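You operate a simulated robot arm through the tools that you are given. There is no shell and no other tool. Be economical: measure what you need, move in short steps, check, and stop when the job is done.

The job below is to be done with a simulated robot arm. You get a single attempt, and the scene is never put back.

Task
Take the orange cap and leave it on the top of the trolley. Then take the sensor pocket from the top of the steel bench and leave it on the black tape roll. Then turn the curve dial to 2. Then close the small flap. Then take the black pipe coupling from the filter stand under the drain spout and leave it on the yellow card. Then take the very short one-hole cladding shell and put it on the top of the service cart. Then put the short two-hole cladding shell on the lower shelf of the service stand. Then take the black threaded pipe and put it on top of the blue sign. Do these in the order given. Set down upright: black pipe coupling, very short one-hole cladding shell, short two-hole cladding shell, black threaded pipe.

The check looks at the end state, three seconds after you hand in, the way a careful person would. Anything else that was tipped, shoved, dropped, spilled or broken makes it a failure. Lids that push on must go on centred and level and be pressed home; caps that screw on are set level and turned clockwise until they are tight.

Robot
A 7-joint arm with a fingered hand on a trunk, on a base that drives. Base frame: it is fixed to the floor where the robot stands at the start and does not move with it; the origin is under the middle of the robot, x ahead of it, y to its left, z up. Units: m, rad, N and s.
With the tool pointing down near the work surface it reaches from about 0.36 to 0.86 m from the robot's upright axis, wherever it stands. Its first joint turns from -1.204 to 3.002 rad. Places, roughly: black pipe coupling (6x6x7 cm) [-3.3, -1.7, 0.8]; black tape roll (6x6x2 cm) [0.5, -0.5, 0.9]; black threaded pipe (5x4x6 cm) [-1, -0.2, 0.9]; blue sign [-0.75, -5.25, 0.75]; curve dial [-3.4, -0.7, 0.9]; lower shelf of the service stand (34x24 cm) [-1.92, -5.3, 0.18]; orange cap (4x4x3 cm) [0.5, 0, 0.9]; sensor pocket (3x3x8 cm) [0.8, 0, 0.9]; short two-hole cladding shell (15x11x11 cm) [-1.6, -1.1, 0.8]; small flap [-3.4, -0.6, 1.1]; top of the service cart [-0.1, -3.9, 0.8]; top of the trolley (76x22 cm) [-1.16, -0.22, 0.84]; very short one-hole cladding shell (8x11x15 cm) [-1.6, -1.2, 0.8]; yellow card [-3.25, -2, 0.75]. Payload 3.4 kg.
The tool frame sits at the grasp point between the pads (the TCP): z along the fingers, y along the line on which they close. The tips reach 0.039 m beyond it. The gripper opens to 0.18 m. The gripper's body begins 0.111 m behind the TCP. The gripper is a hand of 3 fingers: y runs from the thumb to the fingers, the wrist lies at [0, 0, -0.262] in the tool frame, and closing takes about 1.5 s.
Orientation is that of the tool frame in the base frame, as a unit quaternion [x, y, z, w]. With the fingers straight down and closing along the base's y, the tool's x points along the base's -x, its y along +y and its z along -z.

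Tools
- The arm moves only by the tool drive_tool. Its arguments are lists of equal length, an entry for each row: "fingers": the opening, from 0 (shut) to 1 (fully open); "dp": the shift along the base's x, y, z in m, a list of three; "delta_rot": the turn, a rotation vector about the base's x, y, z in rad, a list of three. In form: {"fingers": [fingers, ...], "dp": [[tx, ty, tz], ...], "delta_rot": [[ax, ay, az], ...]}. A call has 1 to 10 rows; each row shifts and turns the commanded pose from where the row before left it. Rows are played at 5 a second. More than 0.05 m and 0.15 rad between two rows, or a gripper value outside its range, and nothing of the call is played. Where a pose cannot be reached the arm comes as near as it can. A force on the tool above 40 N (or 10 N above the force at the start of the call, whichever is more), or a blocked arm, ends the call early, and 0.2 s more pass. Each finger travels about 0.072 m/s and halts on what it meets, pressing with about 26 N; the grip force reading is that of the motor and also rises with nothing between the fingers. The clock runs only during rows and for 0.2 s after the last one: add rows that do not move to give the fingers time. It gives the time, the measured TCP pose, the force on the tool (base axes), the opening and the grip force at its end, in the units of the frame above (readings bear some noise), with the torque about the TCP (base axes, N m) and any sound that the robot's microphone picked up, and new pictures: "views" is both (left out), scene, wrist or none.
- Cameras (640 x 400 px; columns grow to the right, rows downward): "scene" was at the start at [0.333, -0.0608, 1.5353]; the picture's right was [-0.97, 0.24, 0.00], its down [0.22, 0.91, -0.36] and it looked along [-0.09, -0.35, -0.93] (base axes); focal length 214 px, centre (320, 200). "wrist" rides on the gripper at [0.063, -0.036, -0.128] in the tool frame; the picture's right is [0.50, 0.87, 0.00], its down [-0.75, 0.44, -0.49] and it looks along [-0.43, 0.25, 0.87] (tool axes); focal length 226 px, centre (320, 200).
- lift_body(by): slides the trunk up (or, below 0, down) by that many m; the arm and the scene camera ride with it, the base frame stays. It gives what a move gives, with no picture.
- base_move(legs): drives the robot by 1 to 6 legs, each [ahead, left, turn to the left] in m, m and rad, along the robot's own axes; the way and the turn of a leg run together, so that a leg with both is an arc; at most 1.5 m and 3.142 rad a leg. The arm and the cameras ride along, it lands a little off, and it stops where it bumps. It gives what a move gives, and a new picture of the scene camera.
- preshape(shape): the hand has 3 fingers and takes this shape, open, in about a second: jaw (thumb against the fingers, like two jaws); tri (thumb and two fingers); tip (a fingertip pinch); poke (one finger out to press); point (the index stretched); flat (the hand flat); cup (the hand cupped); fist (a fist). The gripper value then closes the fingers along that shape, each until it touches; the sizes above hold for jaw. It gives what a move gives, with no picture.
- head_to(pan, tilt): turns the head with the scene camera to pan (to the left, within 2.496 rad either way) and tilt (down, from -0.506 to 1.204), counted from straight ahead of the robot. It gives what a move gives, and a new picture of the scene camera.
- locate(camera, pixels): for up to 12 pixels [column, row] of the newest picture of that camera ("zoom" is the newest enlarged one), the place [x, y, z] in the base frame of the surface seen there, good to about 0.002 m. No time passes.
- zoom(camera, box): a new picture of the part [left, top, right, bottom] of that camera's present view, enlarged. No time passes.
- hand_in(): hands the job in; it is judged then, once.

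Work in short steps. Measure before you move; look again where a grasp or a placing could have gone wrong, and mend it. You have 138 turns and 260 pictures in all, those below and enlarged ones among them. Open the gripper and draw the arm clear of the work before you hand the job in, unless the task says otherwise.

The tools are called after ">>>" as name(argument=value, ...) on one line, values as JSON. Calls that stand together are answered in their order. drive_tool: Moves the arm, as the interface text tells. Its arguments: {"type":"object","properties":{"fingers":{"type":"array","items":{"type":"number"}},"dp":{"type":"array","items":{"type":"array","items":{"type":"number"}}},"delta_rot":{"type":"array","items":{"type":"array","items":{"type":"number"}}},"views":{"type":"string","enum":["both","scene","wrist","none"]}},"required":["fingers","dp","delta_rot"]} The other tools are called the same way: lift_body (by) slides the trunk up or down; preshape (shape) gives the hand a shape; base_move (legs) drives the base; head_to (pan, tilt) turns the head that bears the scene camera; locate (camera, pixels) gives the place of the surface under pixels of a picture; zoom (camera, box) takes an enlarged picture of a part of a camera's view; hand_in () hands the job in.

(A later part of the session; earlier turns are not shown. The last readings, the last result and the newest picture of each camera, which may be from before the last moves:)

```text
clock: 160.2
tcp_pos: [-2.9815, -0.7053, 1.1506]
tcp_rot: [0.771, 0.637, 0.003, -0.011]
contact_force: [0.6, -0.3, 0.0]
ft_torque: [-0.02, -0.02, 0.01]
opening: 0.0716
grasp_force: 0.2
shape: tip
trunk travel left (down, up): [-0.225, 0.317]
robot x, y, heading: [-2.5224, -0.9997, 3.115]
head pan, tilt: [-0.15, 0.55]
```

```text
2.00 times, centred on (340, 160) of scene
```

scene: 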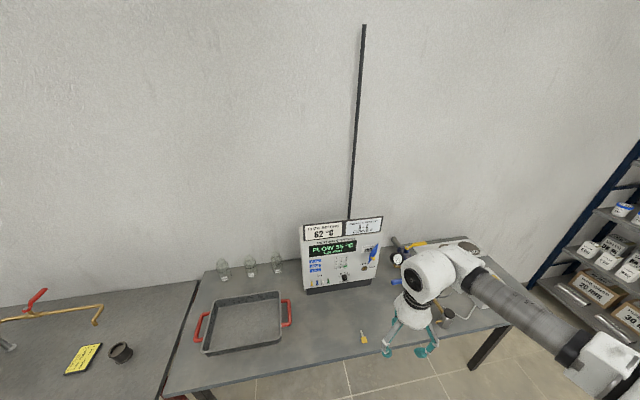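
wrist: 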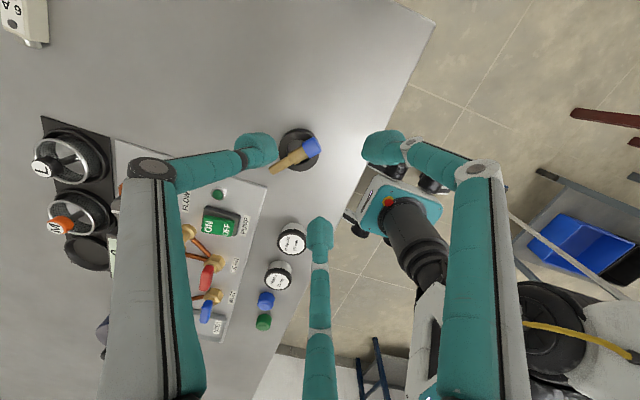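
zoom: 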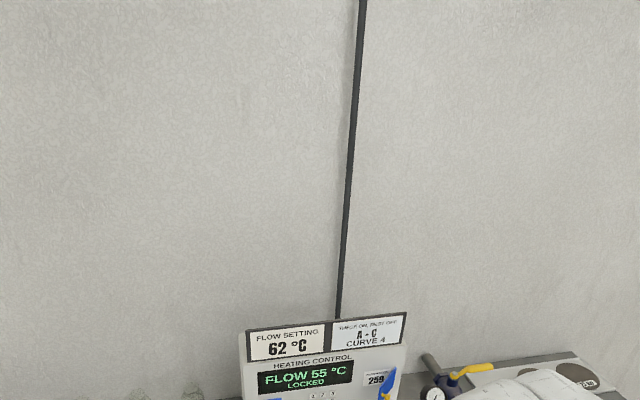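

The panel is at (340,262) in the scene; I zoom there and measure dial and flap.

>>> zoom(camera="scene", box=[296, 235, 392, 295])

>>> locate(camera="zoom", pixels=[[320, 277], [320, 262], [400, 260], [490, 70], [500, 140], [470, 150], [350, 180], [200, 280], [430, 130]])

```text
6.67 times, centred on (344, 265) of scene
```

zoom: 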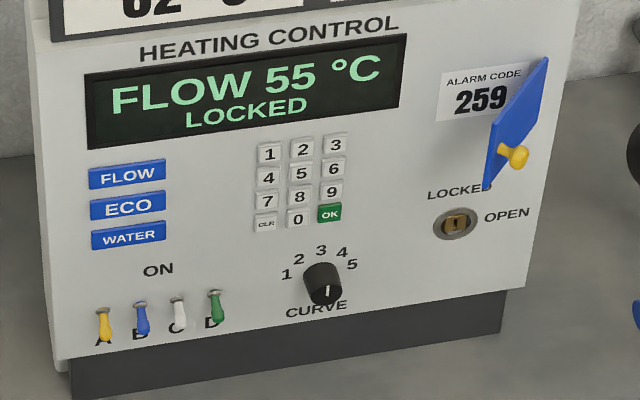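

```text
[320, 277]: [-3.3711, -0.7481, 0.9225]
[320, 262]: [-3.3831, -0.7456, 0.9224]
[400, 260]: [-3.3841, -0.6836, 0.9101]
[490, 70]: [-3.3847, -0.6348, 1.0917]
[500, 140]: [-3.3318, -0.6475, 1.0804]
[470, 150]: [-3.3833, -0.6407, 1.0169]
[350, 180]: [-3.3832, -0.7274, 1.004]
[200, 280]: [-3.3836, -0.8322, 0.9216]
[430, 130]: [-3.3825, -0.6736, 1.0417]
```

I zoom tighter on the dial and measure its label positions.

>>> zoom(camera="scene", box=[332, 268, 356, 284])

>>> locate(camera="zoom", pixels=[[320, 200], [360, 270], [330, 300], [390, 310]])

```text
16.00 times, centred on (344, 276) of scene
```

zoom: 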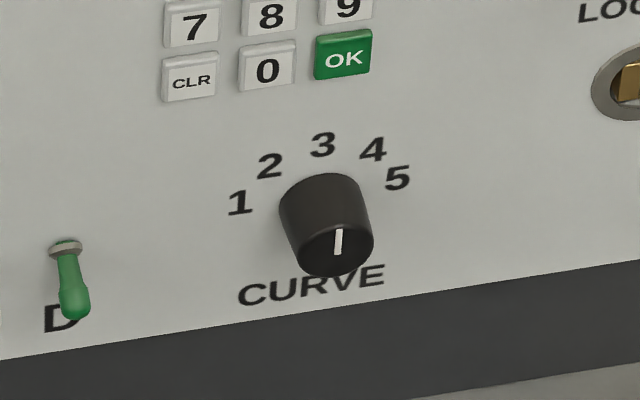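

```text
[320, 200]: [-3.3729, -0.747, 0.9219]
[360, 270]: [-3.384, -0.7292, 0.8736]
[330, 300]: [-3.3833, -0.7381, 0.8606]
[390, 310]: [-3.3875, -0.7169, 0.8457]
```

>>> locate(camera="zoom", pixels=[[239, 203], [269, 166], [321, 145], [373, 150], [397, 178], [340, 232], [338, 252], [303, 255], [370, 240], [335, 270], [285, 225], [325, 176]])

```text
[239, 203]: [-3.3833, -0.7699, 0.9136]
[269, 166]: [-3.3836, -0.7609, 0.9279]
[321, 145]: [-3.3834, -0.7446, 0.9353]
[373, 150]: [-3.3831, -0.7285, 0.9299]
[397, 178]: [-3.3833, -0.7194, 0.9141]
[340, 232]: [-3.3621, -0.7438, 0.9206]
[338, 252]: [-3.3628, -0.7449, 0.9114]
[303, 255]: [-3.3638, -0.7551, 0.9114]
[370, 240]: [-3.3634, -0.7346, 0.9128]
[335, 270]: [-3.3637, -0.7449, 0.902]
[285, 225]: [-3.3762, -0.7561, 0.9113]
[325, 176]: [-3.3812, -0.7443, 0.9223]
```

Labels form an arc about (y -0.7447, z 0.910): 3 is straight up, 2 at ~40° to the left; pointer is at 3. I need +0.70 rad about +x. I first tilt the tool to point at -x.

>>> drive_tool(fingers=[0.4, 0.4, 0.4, 0.4, 0.4, 0.4, 0.4, 0.4, 0.4, 0.4], dp=[[0.01, 0, 0], [0.01, 0, 0], [0.01, 0, 0], [0.01, 0, 0], [0, 0, 0], [0, 0, 0], [0, 0, 0], [0, 0, 0], [0, 0, 0], [0, 0, 0]], delta_rot=[[0, 0.149, 0], [0, 0.149, 0], [0, 0.149, 0], [0, 0.149, 0], [0, 0.149, 0], [0, 0.149, 0], [0, 0.149, 0], [0, 0.149, 0], [0, 0.149, 0], [0, 0.149, 0]], views="scene")

```text
clock: 162.6
tcp_pos: [-3.004, -0.6688, 1.1286]
tcp_rot: [0.639, 0.507, -0.437, -0.379]
contact_force: [-0.8, 0.1, 0.1]
ft_torque: [0.0, -0.01, -0.01]
opening: 0.0719
grasp_force: 0.1
shape: tip
out of reach, approached as far as the arm can: row 8, 9, 10
trunk travel left (down, up): [-0.225, 0.317]
robot x, y, heading: [-2.5222, -1.0033, 3.114]
head pan, tilt: [-0.15, 0.55]
stopped in row 10: the arm was blocked; the commanded pose is now the measured one
```

scene: 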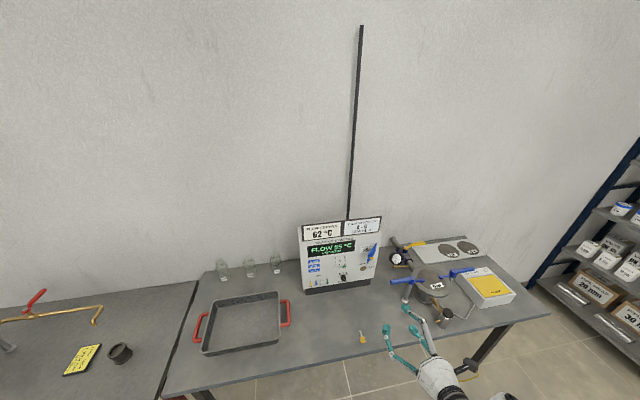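

The tilt stopped at ~71° since the wrist is too near the robot. I check the neighbouring blue handle, then move forward toward the dial while finishing the tilt.

>>> locate(camera="scene", pixels=[[392, 282], [398, 283], [397, 260], [363, 337], [290, 315]])

>>> drive_tool(fingers=[0.4, 0.4, 0.4, 0.4, 0.4, 0.4, 0.4, 0.4], dp=[[-0.04, -0.018, 0], [-0.04, -0.018, 0], [-0.04, -0.018, 0], [-0.03, -0.018, -0.02], [-0.02, 0, -0.045], [0, 0, -0.045], [0, 0, -0.045], [0, 0, -0.03]], delta_rot=[[0, 0, 0], [0, 0.05, 0], [0, 0.09, 0], [0, 0.09, 0], [0, 0.06, 0], [0, 0.05, 0], [0, 0, 0], [0, 0, 0]])

```text
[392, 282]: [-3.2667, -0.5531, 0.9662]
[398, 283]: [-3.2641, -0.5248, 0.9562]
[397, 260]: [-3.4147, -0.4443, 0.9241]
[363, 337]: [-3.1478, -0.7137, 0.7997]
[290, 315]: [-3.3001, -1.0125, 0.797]
```

```text
clock: 164.4
tcp_pos: [-3.166, -0.7425, 1.0078]
tcp_rot: [0.578, 0.454, -0.513, -0.444]
contact_force: [-1.1, 0.3, -0.4]
ft_torque: [0.04, -0.04, -0.02]
opening: 0.0719
grasp_force: 0.1
shape: tip
out of reach, approached as far as the arm can: row 5, 6
trunk travel left (down, up): [-0.225, 0.317]
robot x, y, heading: [-2.5208, -1.0024, 3.114]
head pan, tilt: [-0.15, 0.55]
```

scene: 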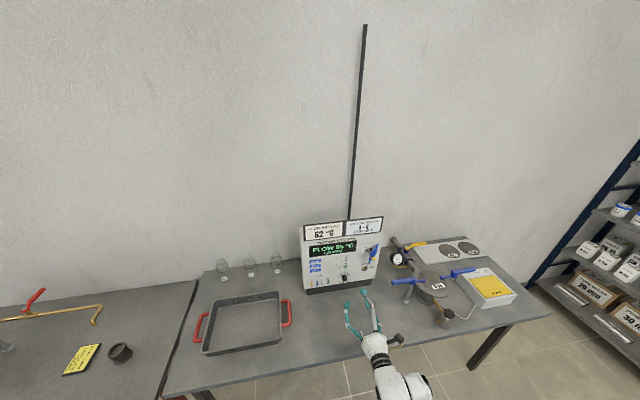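
wrist: 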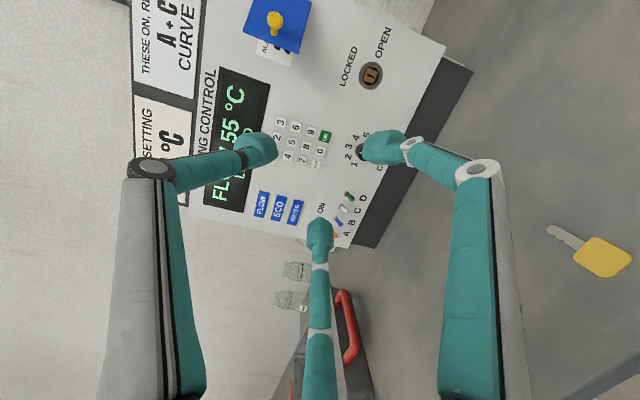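

The tool now points at the panel (4.6° low). I correct the aim, lower to z≈0.91, and approach to x≈-3.28.

>>> drive_tool(fingers=[0.4, 0.35, 0.35, 0.3, 0.3, 0.3], dp=[[0, 0, -0.04], [0, 0, -0.04], [-0.03, -0.002, -0.018], [-0.04, 0, 0], [-0.04, 0, 0], [0, 0, 0]], delta_rot=[[0, 0.04, 0.02], [0, 0.04, 0.025], [0, 0, 0], [0, 0, 0], [0, 0, 0], [0, 0, 0]], views="wrist")

```text
clock: 165.8
tcp_pos: [-3.2747, -0.7424, 0.9067]
tcp_rot: [-0.547, -0.446, 0.55, 0.447]
contact_force: [0.0, -0.2, -0.3]
ft_torque: [0.0, 0.04, -0.01]
opening: 0.0542
grasp_force: 0.0
shape: tip
trunk travel left (down, up): [-0.225, 0.317]
robot x, y, heading: [-2.523, -1.0027, 3.117]
head pan, tilt: [-0.15, 0.55]
```

wrist: 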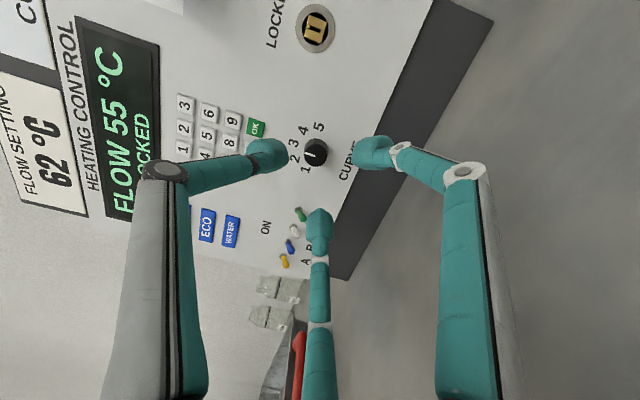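

I measure the knob from the wrist to get its offset from the tool axis.

>>> zoom(camera="wrist", box=[280, 120, 360, 180])

>>> locate(camera="wrist", pixels=[[313, 153], [308, 158], [318, 148], [319, 162]])

```text
6.67 times, centred on (320, 150) of wrist
```

zoom: 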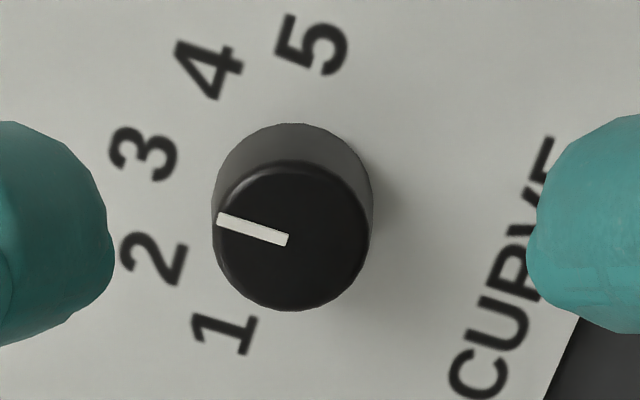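

```text
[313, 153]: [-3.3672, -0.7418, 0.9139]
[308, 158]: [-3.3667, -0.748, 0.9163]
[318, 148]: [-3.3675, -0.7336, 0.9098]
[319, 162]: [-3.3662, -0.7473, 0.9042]
```

Pointer clearly at 3; the face centre is ~4.5 mm above the axis. I correct, advance 62 mm, and close on the knob.

>>> drive_tool(fingers=[0.3, 0.3, 0.25, 0.15, 0.05, 0, 0, 0], dp=[[-0.02, 0, 0.0045], [-0.025, 0, 0], [-0.017, 0, 0], [0, 0, 0], [0, 0, 0], [0, 0, 0], [0, 0, 0], [0, 0, 0]], delta_rot=[[0, 0, 0], [0, 0, 0], [0, 0, 0], [0, 0, 0], [0, 0, 0], [0, 0, 0], [0, 0, 0], [0, 0, 0]], views="wrist")

```text
clock: 167.6
tcp_pos: [-3.3375, -0.7421, 0.9127]
tcp_rot: [-0.546, -0.447, 0.549, 0.448]
contact_force: [-2.8, -1.5, 0.8]
ft_torque: [-0.03, 0.03, 0.05]
opening: 0.0163
grasp_force: 25.4
shape: tip
trunk travel left (down, up): [-0.225, 0.317]
robot x, y, heading: [-2.5234, -1.0028, 3.115]
head pan, tilt: [-0.15, 0.55]
```

wrist: 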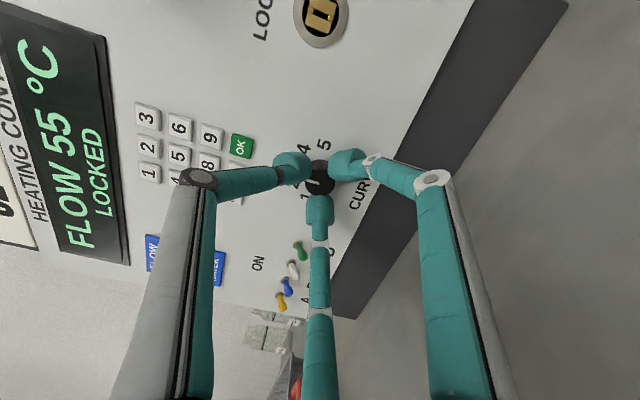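

Knob gripped (0.0163). I turn +0.70 rad about x (counter-clockwise, 3→2).

>>> drive_tool(fingers=[0, 0, 0, 0, 0, 0, 0], dp=[[0, 0, 0], [0, 0, 0], [0, 0, 0], [0, 0, 0], [0, 0, 0], [0, 0, 0], [0, 0, 0]], delta_rot=[[0.14, 0, 0], [0.14, 0, 0], [0.14, 0, 0], [0.14, 0, 0], [0.14, 0, 0], [0.02, 0, 0], [0, 0, 0]], views="wrist")

>>> zoom(camera="wrist", box=[270, 120, 370, 220])

```text
clock: 169.2
tcp_pos: [-3.3375, -0.7433, 0.9144]
tcp_rot: [0.352, 0.612, -0.356, -0.612]
contact_force: [-7.4, -1.9, 3.4]
ft_torque: [0.0, 0.12, 0.09]
opening: 0.0161
grasp_force: 26.1
shape: tip
trunk travel left (down, up): [-0.225, 0.317]
robot x, y, heading: [-2.5231, -1.0008, 3.118]
head pan, tilt: [-0.15, 0.55]
```

wrist: 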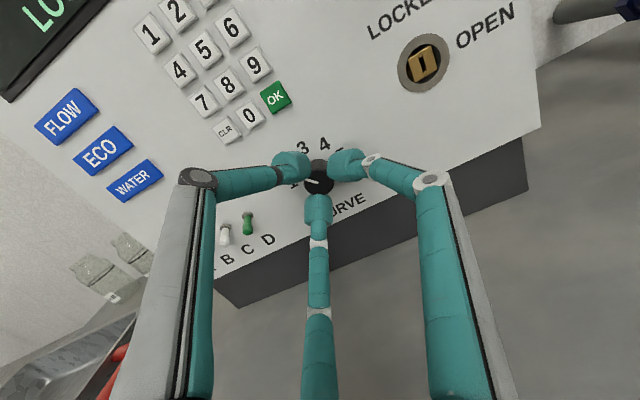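

```text
4.00 times, centred on (320, 170) of wrist
```

zoom: 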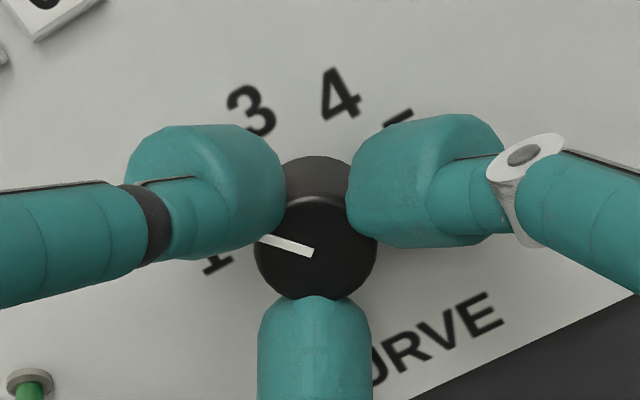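

The knob turned with the hand. I open, back off 7 cm and check the pointer.

>>> drive_tool(fingers=[0.15, 0.3, 0.3, 0.3, 0.3, 0.3], dp=[[0, 0, 0], [0, 0, 0], [0.02, 0, 0], [0.03, 0, 0], [0.03, 0, 0], [0, 0, 0]], delta_rot=[[0, 0, 0], [0, 0, 0], [0, 0, 0], [0, 0, 0], [0, 0, 0], [0, 0, 0]], views="wrist")

>>> zoom(camera="wrist", box=[280, 110, 360, 180])

```text
clock: 170.6
tcp_pos: [-3.2563, -0.7417, 0.9125]
tcp_rot: [0.353, 0.612, -0.357, -0.611]
contact_force: [-0.3, -0.5, 0.8]
ft_torque: [0.02, 0.01, 0.03]
opening: 0.0536
grasp_force: 0.1
shape: tip
trunk travel left (down, up): [-0.225, 0.317]
robot x, y, heading: [-2.5239, -1.0029, 3.118]
head pan, tilt: [-0.15, 0.55]
```

wrist: 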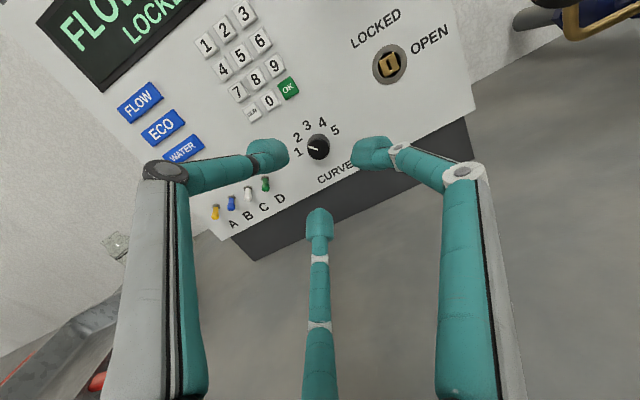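

```text
5.71 times, centred on (320, 145) of wrist
```

zoom: 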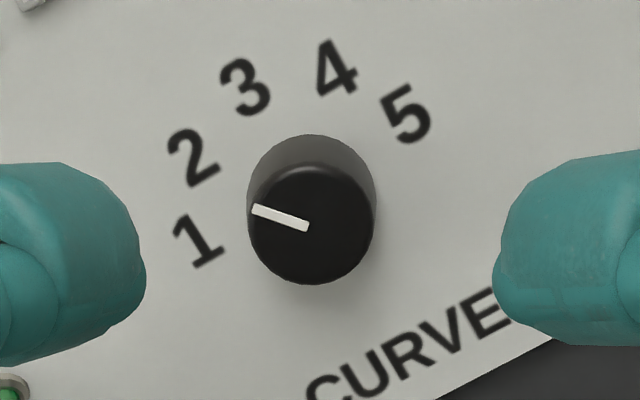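

Pointer lines up with 2 (both at -71° from image-up). Now the flap: I zoom on it in the scene camera and measure.

>>> zoom(camera="scene", box=[356, 236, 388, 268])

>>> locate(camera="zoom", pixels=[[230, 200], [250, 180], [270, 150], [290, 130], [300, 100], [320, 80], [260, 220], [300, 200], [340, 150]])

```text
12.50 times, centred on (372, 252) of scene
```

zoom: 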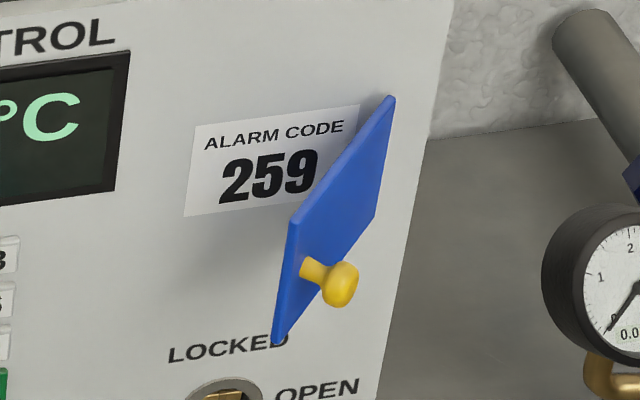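

```text
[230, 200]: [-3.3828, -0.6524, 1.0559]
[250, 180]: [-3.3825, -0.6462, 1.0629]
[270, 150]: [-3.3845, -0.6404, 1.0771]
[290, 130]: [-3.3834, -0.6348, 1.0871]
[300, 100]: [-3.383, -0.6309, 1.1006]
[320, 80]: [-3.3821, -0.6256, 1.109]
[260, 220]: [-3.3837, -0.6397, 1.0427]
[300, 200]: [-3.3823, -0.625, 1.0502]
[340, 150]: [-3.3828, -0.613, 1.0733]
```

>>> locate(camera="zoom", pixels=[[385, 110], [372, 205], [310, 225], [297, 240], [283, 325], [345, 285], [350, 190], [330, 250], [278, 342], [393, 100]])

```text
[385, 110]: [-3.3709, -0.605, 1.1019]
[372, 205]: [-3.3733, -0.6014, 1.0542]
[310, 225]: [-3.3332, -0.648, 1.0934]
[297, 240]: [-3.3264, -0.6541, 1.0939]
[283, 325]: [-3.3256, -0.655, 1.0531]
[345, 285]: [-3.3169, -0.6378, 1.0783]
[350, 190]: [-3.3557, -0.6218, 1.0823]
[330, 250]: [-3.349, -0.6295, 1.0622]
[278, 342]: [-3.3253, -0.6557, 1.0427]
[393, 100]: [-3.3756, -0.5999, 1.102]
```

The flap is hinged at (y≈-0.600), open ~42°, with its knob at (-3.317,-0.638,1.078). I close the fingers and move in front of the knob.

>>> drive_tool(fingers=[0.2, 0.1, 0, 0, 0, 0, 0, 0], dp=[[0.04, 0, 0], [0.015, 0, 0.03], [0, 0.02, 0.04], [0, 0.04, 0.04], [0, 0.04, 0.04], [0, 0, 0.013], [-0.025, 0, 0], [0, 0, 0]], delta_rot=[[0, 0, 0], [0, 0, 0], [0, 0, 0], [0, 0, 0], [0, 0, 0], [0, 0, 0], [0, 0, 0], [0, 0, 0]])

```text
refused: row 4 steps farther than a row can; nothing moved
```

>>> drive_tool(fingers=[0.2, 0.1, 0, 0, 0, 0, 0, 0], dp=[[0.04, 0, 0], [0.015, 0, 0.03], [0, 0.025, 0.035], [0, 0.03, 0.035], [0, 0.03, 0.035], [0, 0.015, 0.028], [-0.025, 0, 0], [0, 0, 0]], delta_rot=[[0, 0, 0], [0, 0, 0], [0, 0, 0], [0, 0, 0], [0, 0, 0], [0, 0, 0], [0, 0, 0], [0, 0, 0]])

```text
clock: 172.4
tcp_pos: [-3.2259, -0.6442, 1.0764]
tcp_rot: [-0.353, -0.612, 0.356, 0.612]
contact_force: [0.2, 0.0, 0.5]
ft_torque: [0.01, 0.01, -0.03]
opening: 0.0
grasp_force: 26.3
shape: tip
trunk travel left (down, up): [-0.225, 0.317]
robot x, y, heading: [-2.5234, -1.0026, 3.11]
head pan, tilt: [-0.15, 0.55]
```

scene: 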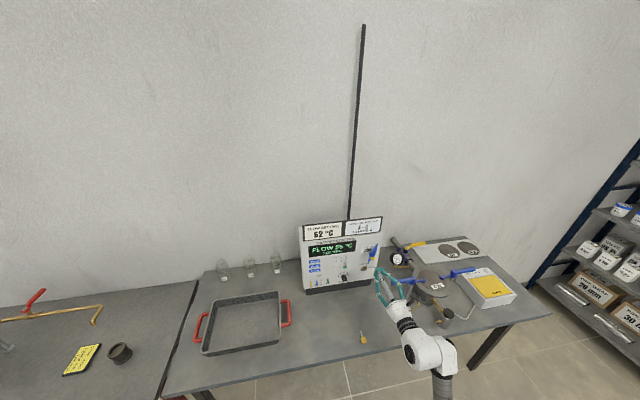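
wrist: 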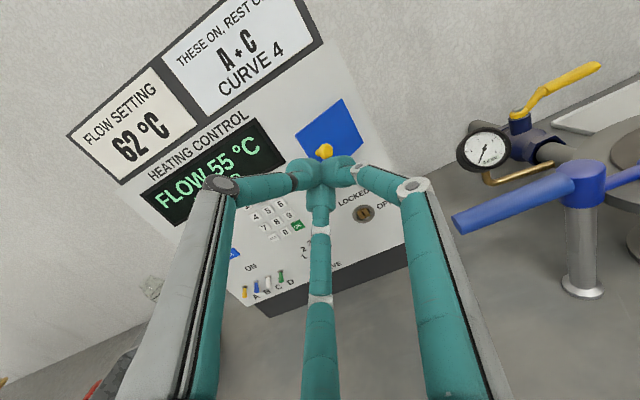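

Knob is right ahead of the fingertips. I advance and push it in along its arc, guarded by force.

>>> drive_tool(fingers=[0, 0, 0, 0, 0, 0, 0, 0, 0], dp=[[-0.025, 0, 0], [-0.02, 0, 0], [-0.012, -0.002, 0], [-0.01, -0.005, 0], [-0.01, -0.007, 0], [-0.01, -0.008, 0], [-0.006, -0.004, 0], [-0.004, -0.002, 0], [0, 0, 0]], delta_rot=[[0, 0, 0], [0, 0, 0], [0, 0, 0], [0, 0, 0], [0, 0, 0], [0, 0, 0], [0, 0, 0], [0, 0, 0], [0, 0, 0]])

>>> zoom(camera="scene", box=[348, 232, 396, 272])

```text
clock: 174.4
tcp_pos: [-3.3235, -0.6704, 1.0769]
tcp_rot: [0.354, 0.611, -0.357, -0.611]
contact_force: [-0.1, 0.3, -1.0]
ft_torque: [-0.02, -0.01, -0.02]
opening: 0.0
grasp_force: 25.9
shape: tip
trunk travel left (down, up): [-0.225, 0.317]
robot x, y, heading: [-2.5231, -1.0029, 3.117]
head pan, tilt: [-0.15, 0.55]
```

scene: 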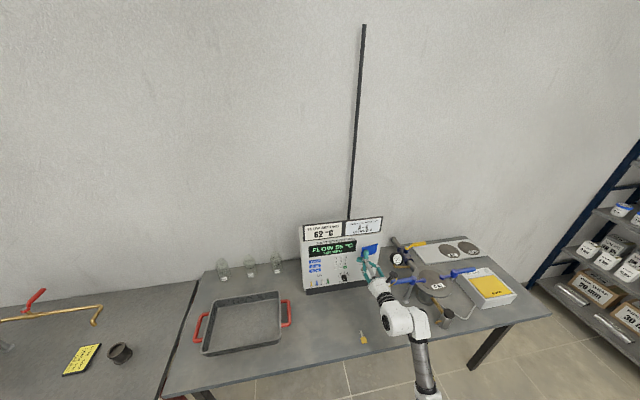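
wrist: 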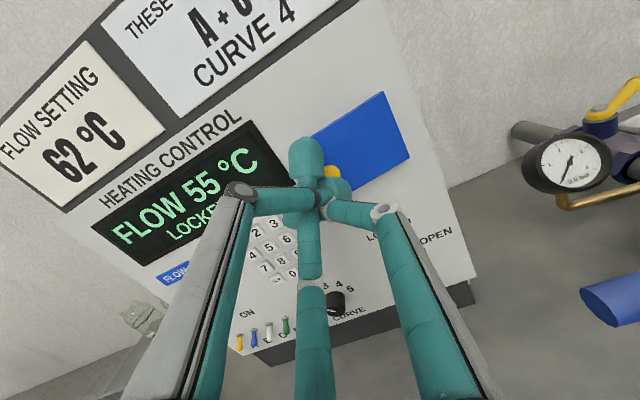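

```text
10.00 times, centred on (372, 252) of scene
```

zoom: 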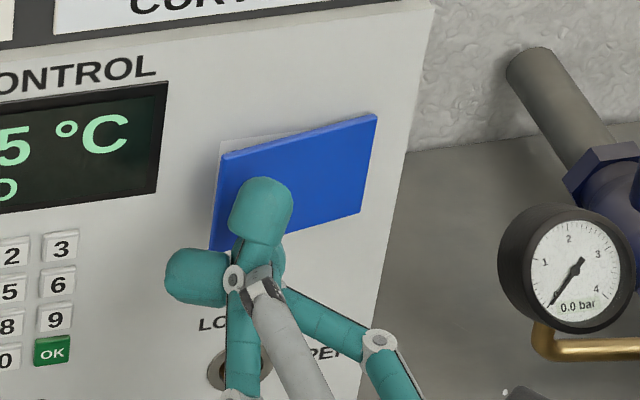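

Flap nearly closed; a small gap remains at its free edge. I push a bit more straight in.

>>> drive_tool(fingers=[0, 0, 0, 0, 0], dp=[[-0.005, 0.003, 0], [-0.005, 0.002, 0], [-0.004, 0, 0], [-0.003, 0, 0], [0, 0, 0]], delta_rot=[[0, 0, 0], [0, 0, 0], [0, 0, 0], [0, 0, 0], [0, 0, 0]], views="none")

>>> zoom(camera="scene", box=[348, 232, 396, 272])

```text
clock: 175.6
tcp_pos: [-3.3407, -0.6648, 1.0754]
tcp_rot: [0.353, 0.612, -0.357, -0.611]
contact_force: [0.9, -0.1, -0.7]
ft_torque: [0.01, 0.01, 0.03]
opening: 0.0002
grasp_force: 25.7
shape: tip
trunk travel left (down, up): [-0.225, 0.317]
robot x, y, heading: [-2.521, -1.0037, 3.117]
head pan, tilt: [-0.15, 0.55]
```

```text
10.00 times, centred on (372, 252) of scene
```

zoom: 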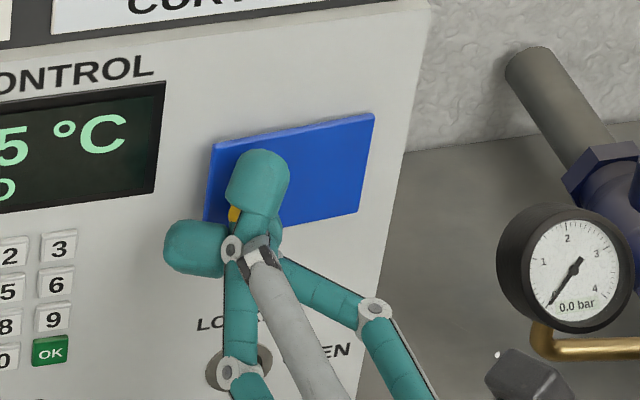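

>>> locate(camera="zoom", pixels=[[216, 170], [222, 160], [365, 140], [300, 160], [203, 170]])

>>> drive_tool(fingers=[0, 0, 0, 0, 0], dp=[[-0.004, 0, 0], [-0.004, 0, 0], [-0.003, 0, 0], [-0.003, 0, 0], [0, 0, 0]], delta_rot=[[0, 0, 0], [0, 0, 0], [0, 0, 0], [0, 0, 0], [0, 0, 0]], views="none")

>>> zoom(camera="scene", box=[348, 232, 396, 272])

>>> locate(camera="zoom", pixels=[[216, 170], [222, 160], [365, 140], [300, 160], [203, 170]])

```text
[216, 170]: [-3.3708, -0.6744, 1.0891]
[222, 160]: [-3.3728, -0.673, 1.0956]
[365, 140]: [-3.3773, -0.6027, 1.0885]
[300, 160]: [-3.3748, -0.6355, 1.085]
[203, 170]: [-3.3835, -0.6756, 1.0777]
```

```text
clock: 176.8
tcp_pos: [-3.3533, -0.6626, 1.075]
tcp_rot: [-0.353, -0.611, 0.357, 0.611]
contact_force: [16.5, 4.7, -6.4]
ft_torque: [0.02, -0.15, -0.04]
opening: 0.0
grasp_force: 25.9
shape: tip
trunk travel left (down, up): [-0.225, 0.317]
robot x, y, heading: [-2.5243, -1.005, 3.113]
head pan, tilt: [-0.15, 0.55]
```

```text
10.00 times, centred on (372, 252) of scene
```

zoom: 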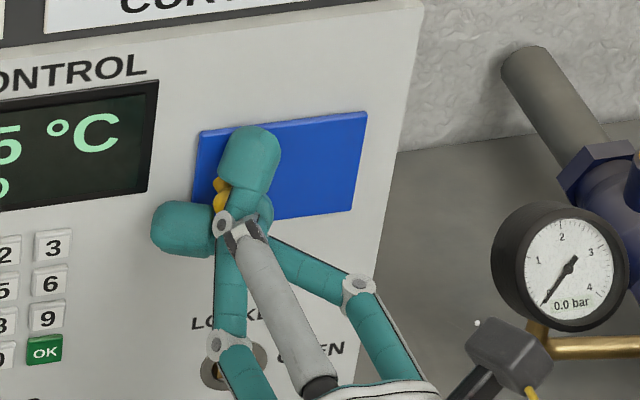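

```text
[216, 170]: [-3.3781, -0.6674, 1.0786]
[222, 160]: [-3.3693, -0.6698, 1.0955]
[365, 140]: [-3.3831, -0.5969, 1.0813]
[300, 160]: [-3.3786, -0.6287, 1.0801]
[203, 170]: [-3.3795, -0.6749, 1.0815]
```

Flap is flush (outer face x≈-3.379, panel -3.383) with 16 N push. I back off and verify.

>>> drive_tool(fingers=[0, 0, 0, 0.1, 0.3], dp=[[0.02, 0, 0], [0.04, 0, 0], [0.045, 0, 0], [0.04, 0, 0.02], [0, 0, 0]], delta_rot=[[0, 0, 0], [0, 0, 0], [0, 0, 0], [0, 0, 0], [0, 0, 0]], views="wrist")

>>> zoom(camera="scene", box=[296, 220, 392, 296])

```text
clock: 178.0
tcp_pos: [-3.2098, -0.6648, 1.0972]
tcp_rot: [0.354, 0.612, -0.356, -0.611]
contact_force: [0.4, 0.7, -0.4]
ft_torque: [0.01, 0.02, -0.02]
opening: 0.0412
grasp_force: 0.1
shape: tip
trunk travel left (down, up): [-0.225, 0.317]
robot x, y, heading: [-2.522, -1.0022, 3.116]
head pan, tilt: [-0.15, 0.55]
```

wrist: 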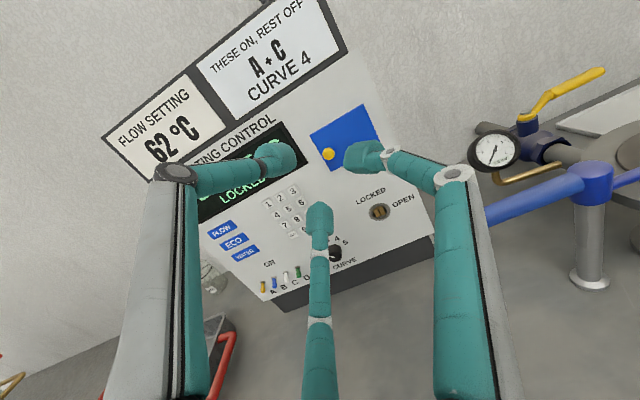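

```text
5.26 times, centred on (344, 258) of scene
```

zoom: 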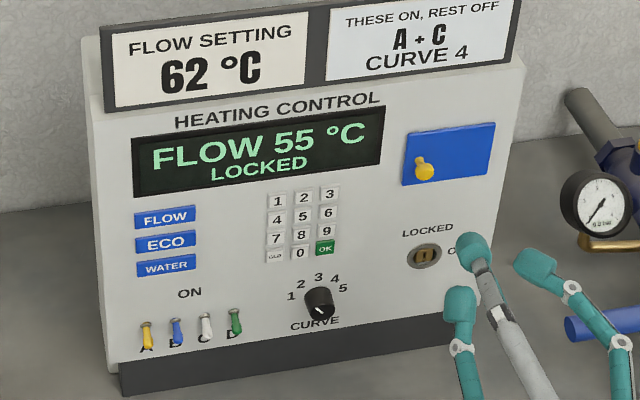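

Both verified: dial at 2, flap closed. Next the black coupling on the left-hand bench (scene (120,352)). I back off a little, set the tool vertical again, then drive left.

>>> base_move(legs=[[-0.12, 0, 0]])

>>> drive_tool(fingers=[0.4, 0.4, 0.4, 0.4, 0.4, 0.4, 0.4, 0.4, 0.4, 0.4], dp=[[0, 0, 0.02], [0, 0, 0.02], [0, 0, 0], [0, 0, 0], [0, 0, 0], [0, 0, 0], [0, 0, 0], [0, 0, 0], [0, 0, 0], [0, 0, 0]], delta_rot=[[0, -0.15, 0], [0, -0.15, 0], [0, -0.15, 0], [0, -0.15, 0], [0, -0.15, 0], [0, -0.15, 0], [0, -0.15, 0], [0, -0.15, 0], [0, -0.15, 0], [0, -0.15, 0]], views="none")

>>> base_move(legs=[[0, 1.0, 0]])

>>> head_to(pan=-0.1, tilt=0.75)

```text
clock: 179.2
tcp_pos: [-3.0903, -0.6655, 1.0987]
tcp_rot: [-0.354, -0.611, 0.357, 0.611]
contact_force: [0.8, -0.4, 1.1]
ft_torque: [-0.01, -0.01, -0.02]
opening: 0.0537
grasp_force: 0.1
shape: tip
trunk travel left (down, up): [-0.225, 0.317]
robot x, y, heading: [-2.4099, -1.0074, 3.114]
head pan, tilt: [-0.15, 0.55]
```

scene: 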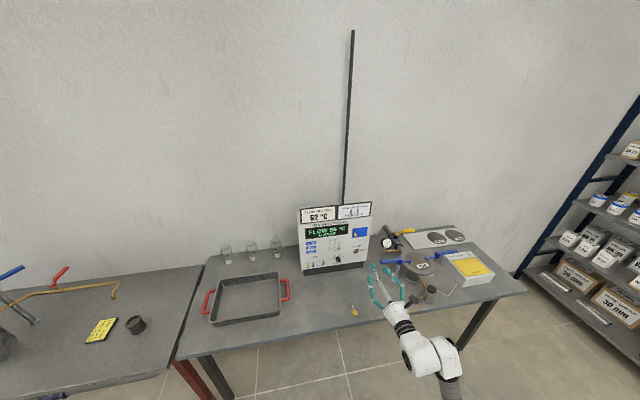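

```text
clock: 181.4
tcp_pos: [-3.0894, -0.6707, 1.1433]
tcp_rot: [0.5, 0.865, -0.02, -0.032]
contact_force: [-0.1, -1.1, -0.5]
ft_torque: [0.0, 0.0, -0.01]
opening: 0.0717
grasp_force: 0.1
shape: tip
trunk travel left (down, up): [-0.225, 0.317]
robot x, y, heading: [-2.4028, -1.0063, 3.11]
head pan, tilt: [-0.15, 0.55]
```

```text
clock: 186.6
tcp_pos: [-3.1186, -1.6557, 1.1383]
tcp_rot: [0.503, 0.864, -0.024, -0.03]
contact_force: [-0.3, -0.2, -0.5]
ft_torque: [-0.03, 0.0, 0.03]
opening: 0.0716
grasp_force: 0.1
shape: tip
trunk travel left (down, up): [-0.225, 0.317]
robot x, y, heading: [-2.4366, -2.0023, 3.108]
head pan, tilt: [-0.15, 0.55]
```

scene: 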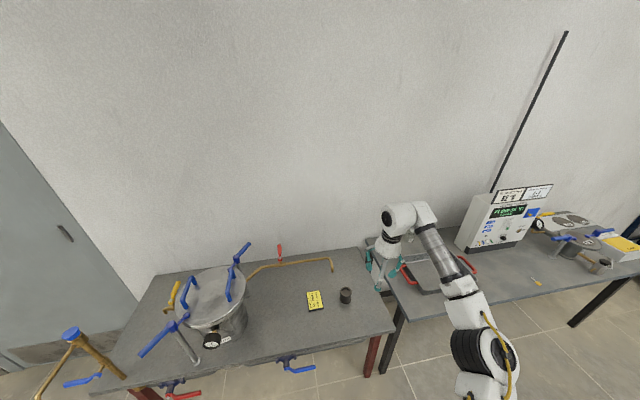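

```text
clock: 187.3
tcp_pos: [-3.1144, -1.6619, 1.1442]
tcp_rot: [0.504, 0.863, -0.02, -0.033]
contact_force: [0.2, 0.8, 0.2]
ft_torque: [-0.04, 0.02, -0.01]
opening: 0.0715
grasp_force: 0.1
shape: tip
trunk travel left (down, up): [-0.225, 0.317]
robot x, y, heading: [-2.4357, -2.0032, 3.109]
head pan, tilt: [-0.099, 0.75]
```

scene: 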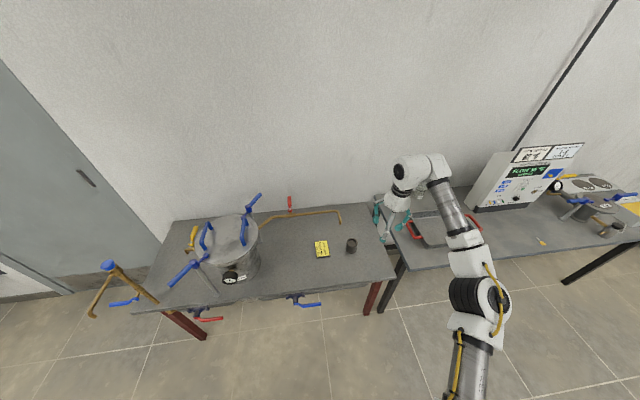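

Coupling at (351,246), yellow card at (321,249), spout end at (339,214). I measure them.

>>> zoom(camera="scene", box=[290, 195, 380, 265])

>>> locate(camera="zoom", pixels=[[397, 265], [375, 270], [420, 270], [398, 282], [243, 284], [193, 270], [295, 285], [228, 262], [252, 312], [330, 190], [300, 130]])

```text
5.71 times, centred on (335, 230) of scene
```

zoom: 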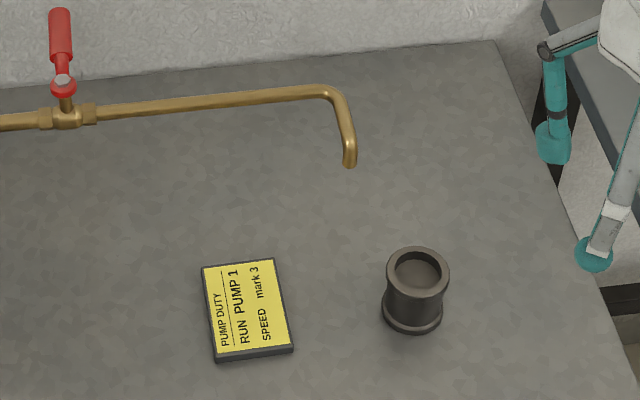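

```text
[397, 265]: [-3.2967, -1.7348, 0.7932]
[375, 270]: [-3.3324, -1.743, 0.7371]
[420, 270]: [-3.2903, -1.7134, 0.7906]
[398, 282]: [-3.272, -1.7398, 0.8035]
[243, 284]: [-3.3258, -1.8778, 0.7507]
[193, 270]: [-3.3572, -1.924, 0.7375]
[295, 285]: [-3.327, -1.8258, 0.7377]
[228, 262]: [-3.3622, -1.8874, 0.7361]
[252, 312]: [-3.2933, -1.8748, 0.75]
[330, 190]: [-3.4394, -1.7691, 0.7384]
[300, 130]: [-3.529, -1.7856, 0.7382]
```

I drive 0.3 m ahead, pull the arm back over the coupling, and lower the trunk.

>>> base_move(legs=[[0.3, 0, 0]])

>>> drive_tool(fingers=[0.45, 0.45, 0.45, 0.45, 0.45], dp=[[0.04, -0.02, 0], [0.045, -0.02, 0], [0.04, -0.02, 0], [0, 0, 0], [0, 0, 0]], delta_rot=[[0, -0.07, 0], [0, 0, 0], [0, 0, 0], [0, 0, 0], [0, 0, 0]], views="none")

>>> lift_body(by=-0.18)

>>> drive_tool(fingers=[0.45, 0.45], dp=[[0, 0, 0], [0, 0, 0]], delta_rot=[[0, 0, 0], [0, 0, 0]])

```text
clock: 189.4
tcp_pos: [-3.4193, -1.6631, 1.145]
tcp_rot: [0.501, 0.865, -0.018, -0.034]
contact_force: [0.3, -0.2, -1.3]
ft_torque: [0.03, -0.04, 0.0]
opening: 0.0717
grasp_force: 0.1
shape: tip
trunk travel left (down, up): [-0.225, 0.317]
robot x, y, heading: [-2.7389, -1.993, 3.111]
head pan, tilt: [-0.099, 0.75]
```

scene: 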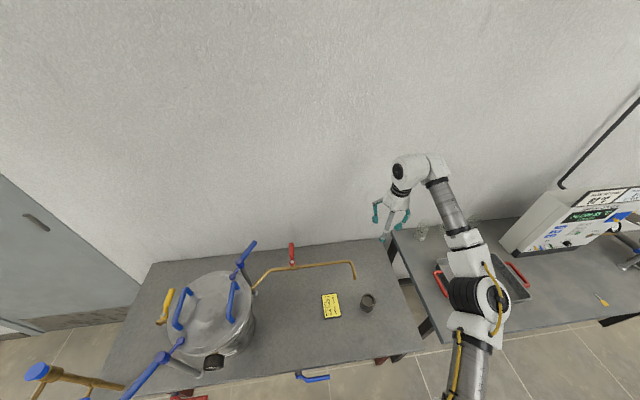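

```text
clock: 190.6
tcp_pos: [-3.2874, -1.7248, 1.1492]
tcp_rot: [0.501, 0.866, -0.001, -0.005]
contact_force: [1.0, 0.9, -0.3]
ft_torque: [-0.03, 0.02, -0.01]
opening: 0.0802
grasp_force: 0.0
shape: tip
trunk travel left (down, up): [-0.225, 0.317]
robot x, y, heading: [-2.7402, -1.9899, 3.111]
head pan, tilt: [-0.099, 0.75]
```

```text
clock: 192.6
tcp_pos: [-3.2885, -1.7256, 0.9692]
tcp_rot: [0.501, 0.865, -0.001, -0.006]
contact_force: [0.0, -0.1, -0.4]
ft_torque: [0.0, 0.03, -0.05]
opening: 0.0805
grasp_force: 0.0
shape: tip
trunk travel left (down, up): [-0.045, 0.497]
robot x, y, heading: [-2.7409, -1.9936, 3.113]
head pan, tilt: [-0.099, 0.75]
```

```text
clock: 193.2
tcp_pos: [-3.29, -1.7257, 0.9681]
tcp_rot: [0.5, 0.866, -0.001, -0.005]
contact_force: [0.4, 1.1, 0.5]
ft_torque: [0.0, 0.0, 0.04]
opening: 0.0806
grasp_force: 0.0
shape: tip
trunk travel left (down, up): [-0.045, 0.497]
robot x, y, heading: [-2.7399, -1.9952, 3.11]
head pan, tilt: [-0.099, 0.75]
```

scene: 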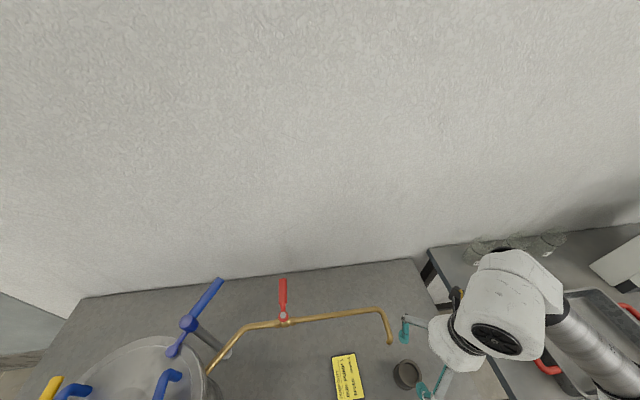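
wrist: 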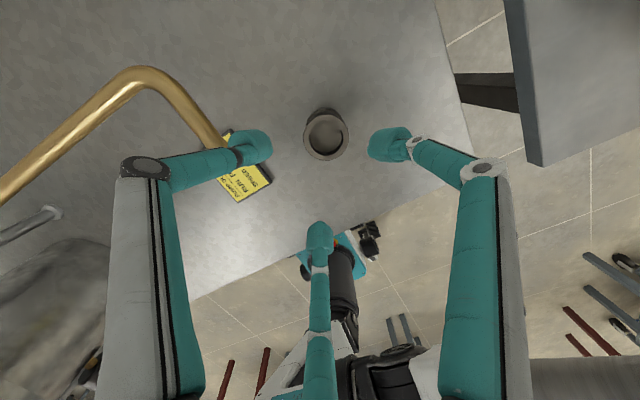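

The left finger may be near the spout. I measure the rim, spout and card from the wrist.

>>> locate(camera="wrist", pixels=[[326, 115], [326, 157], [305, 136], [347, 136], [215, 142], [195, 112], [150, 78], [240, 182], [262, 182], [235, 200]])

```text
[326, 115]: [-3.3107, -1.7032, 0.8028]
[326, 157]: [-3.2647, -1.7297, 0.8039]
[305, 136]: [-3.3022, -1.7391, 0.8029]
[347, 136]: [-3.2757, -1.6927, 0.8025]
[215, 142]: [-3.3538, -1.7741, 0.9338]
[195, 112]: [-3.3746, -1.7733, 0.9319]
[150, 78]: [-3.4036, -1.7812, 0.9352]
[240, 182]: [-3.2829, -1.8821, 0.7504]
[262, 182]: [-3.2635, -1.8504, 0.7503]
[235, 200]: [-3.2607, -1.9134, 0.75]
```

Coupling centre (-3.288,-1.7163). The spout (z≈0.935) lies exactly in the thumb's direction, so I raise, turn the hand -60°, and centre over the coupling.

>>> drive_tool(fingers=[0.45, 0.45, 0.45, 0.45, 0.45, 0.45, 0.45, 0.45, 0.45, 0.45], dp=[[0.01, 0.01, 0.04], [0, 0, 0.02], [0, 0, 0], [0, 0, 0], [0, 0, 0], [0, 0, 0], [0, 0, 0], [0, 0, 0], [-0.008, 0, 0], [0, 0, 0]], delta_rot=[[0, 0, 0], [0, 0, -0.148], [0, 0, -0.15], [0, 0, -0.15], [0, 0, -0.15], [0, 0, -0.15], [0, 0, -0.15], [0, 0, -0.15], [0, 0, 0], [0, 0, 0]], views="wrist")

```text
clock: 195.4
tcp_pos: [-3.2878, -1.7147, 1.0281]
tcp_rot: [0.867, 0.498, 0.002, -0.006]
contact_force: [0.0, 0.1, 0.0]
ft_torque: [0.0, 0.0, 0.05]
opening: 0.0804
grasp_force: 0.1
shape: tip
trunk travel left (down, up): [-0.045, 0.497]
robot x, y, heading: [-2.7398, -1.9956, 3.116]
head pan, tilt: [-0.099, 0.75]
```

wrist: 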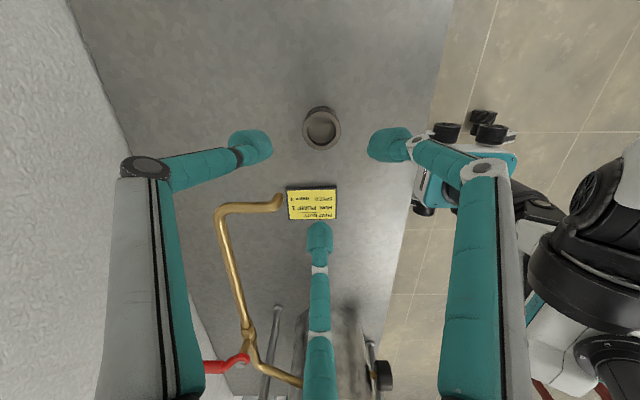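

Spout lies safely in a gap. I descend to TCP z≈0.82 and close on the coupling's rim.

>>> drive_tool(fingers=[0.45, 0.45, 0.45, 0.45, 0.45, 0.45], dp=[[0, -0.001, -0.045], [0, 0, -0.045], [0, 0, -0.045], [0, 0, -0.045], [0, 0, -0.026], [0, 0, 0]], delta_rot=[[0, 0, 0], [0, 0, 0], [0, 0, 0], [0, 0, 0], [0, 0, 0], [0, 0, 0]], views="wrist")

```text
clock: 196.8
tcp_pos: [-3.2865, -1.7174, 0.8223]
tcp_rot: [0.867, 0.499, 0.002, -0.004]
contact_force: [0.3, -0.5, 0.3]
ft_torque: [-0.02, 0.0, 0.01]
opening: 0.0801
grasp_force: 0.0
shape: tip
trunk travel left (down, up): [-0.045, 0.497]
robot x, y, heading: [-2.7376, -1.9925, 3.114]
head pan, tilt: [-0.099, 0.75]
```

wrist: 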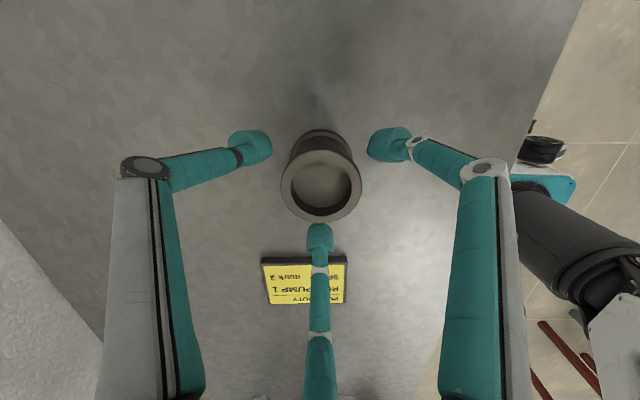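

Centred and no contact. I close and lift gently.

>>> drive_tool(fingers=[0.35, 0.2, 0.1, 0, 0, 0, 0, 0], dp=[[0, 0, 0], [0, 0, 0], [0, 0, 0], [0, 0, 0], [0, 0, 0], [0, 0, 0.01], [0, 0, 0.02], [0, 0, 0]], delta_rot=[[0, 0, 0], [0, 0, 0], [0, 0, 0], [0, 0, 0], [0, 0, 0], [0, 0, 0], [0, 0, 0], [0, 0, 0]], views="wrist")

```text
clock: 198.6
tcp_pos: [-3.2863, -1.7165, 0.852]
tcp_rot: [0.867, 0.499, 0.002, -0.004]
contact_force: [-1.1, -1.0, -4.2]
ft_torque: [-0.01, 0.01, 0.01]
opening: 0.0516
grasp_force: 25.7
shape: tip
trunk travel left (down, up): [-0.045, 0.497]
robot x, y, heading: [-2.7374, -1.9943, 3.111]
head pan, tilt: [-0.099, 0.75]
```

wrist: 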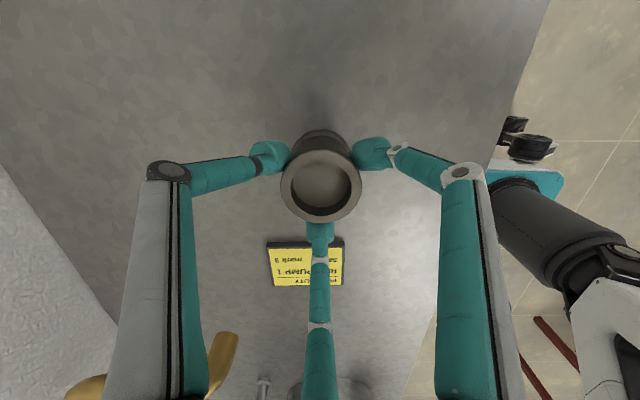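

Gripped (0.0516). I lift well above the spout, move over the card centre (-3.287,-1.877), and lower partway.

>>> drive_tool(fingers=[0, 0, 0, 0, 0, 0, 0, 0, 0, 0], dp=[[0, 0, 0.048], [0, 0, 0.048], [0, 0, 0.048], [0, 0, 0.048], [0, -0.045, 0], [0, -0.045, 0], [0, -0.045, 0], [0, -0.025, 0], [0, 0, -0.045], [0, 0, -0.045]], delta_rot=[[0, 0, 0], [0, 0, 0], [0, 0, 0], [0, 0, 0], [0, 0, 0], [0, 0, 0], [0, 0, 0], [0, 0, 0], [0, 0, 0], [0, 0, 0]], views="wrist")

```text
clock: 200.8
tcp_pos: [-3.2926, -1.8814, 0.9418]
tcp_rot: [0.867, 0.499, 0.003, -0.004]
contact_force: [1.1, -0.1, -4.6]
ft_torque: [-0.02, 0.03, 0.01]
opening: 0.051
grasp_force: 26.1
shape: tip
out of reach, approached as far as the arm can: row 4
trunk travel left (down, up): [-0.045, 0.497]
robot x, y, heading: [-2.736, -1.9954, 3.116]
head pan, tilt: [-0.099, 0.75]
```

wrist: 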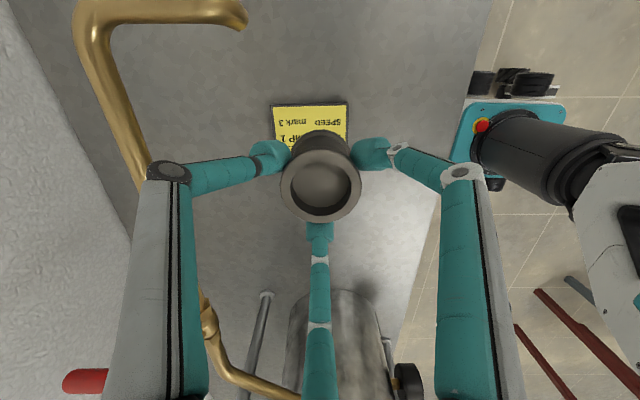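

The thumb's knuckle looks close to the pipe; I measure pipe, spout tip, knuckle and card here.

>>> locate(camera="wrist", pixels=[[100, 70], [125, 125], [147, 175], [243, 20], [225, 8], [148, 172], [168, 168], [185, 180], [275, 110], [346, 110], [270, 130], [205, 310]])

```text
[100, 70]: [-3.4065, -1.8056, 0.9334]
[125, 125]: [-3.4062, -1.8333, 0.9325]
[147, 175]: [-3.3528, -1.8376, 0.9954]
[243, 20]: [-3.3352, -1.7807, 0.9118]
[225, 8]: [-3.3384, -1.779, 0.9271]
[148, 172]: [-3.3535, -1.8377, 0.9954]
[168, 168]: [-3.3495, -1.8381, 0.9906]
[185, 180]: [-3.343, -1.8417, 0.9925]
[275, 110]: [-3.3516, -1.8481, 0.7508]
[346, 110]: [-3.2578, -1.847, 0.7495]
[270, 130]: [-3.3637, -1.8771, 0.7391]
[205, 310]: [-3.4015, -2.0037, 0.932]
```

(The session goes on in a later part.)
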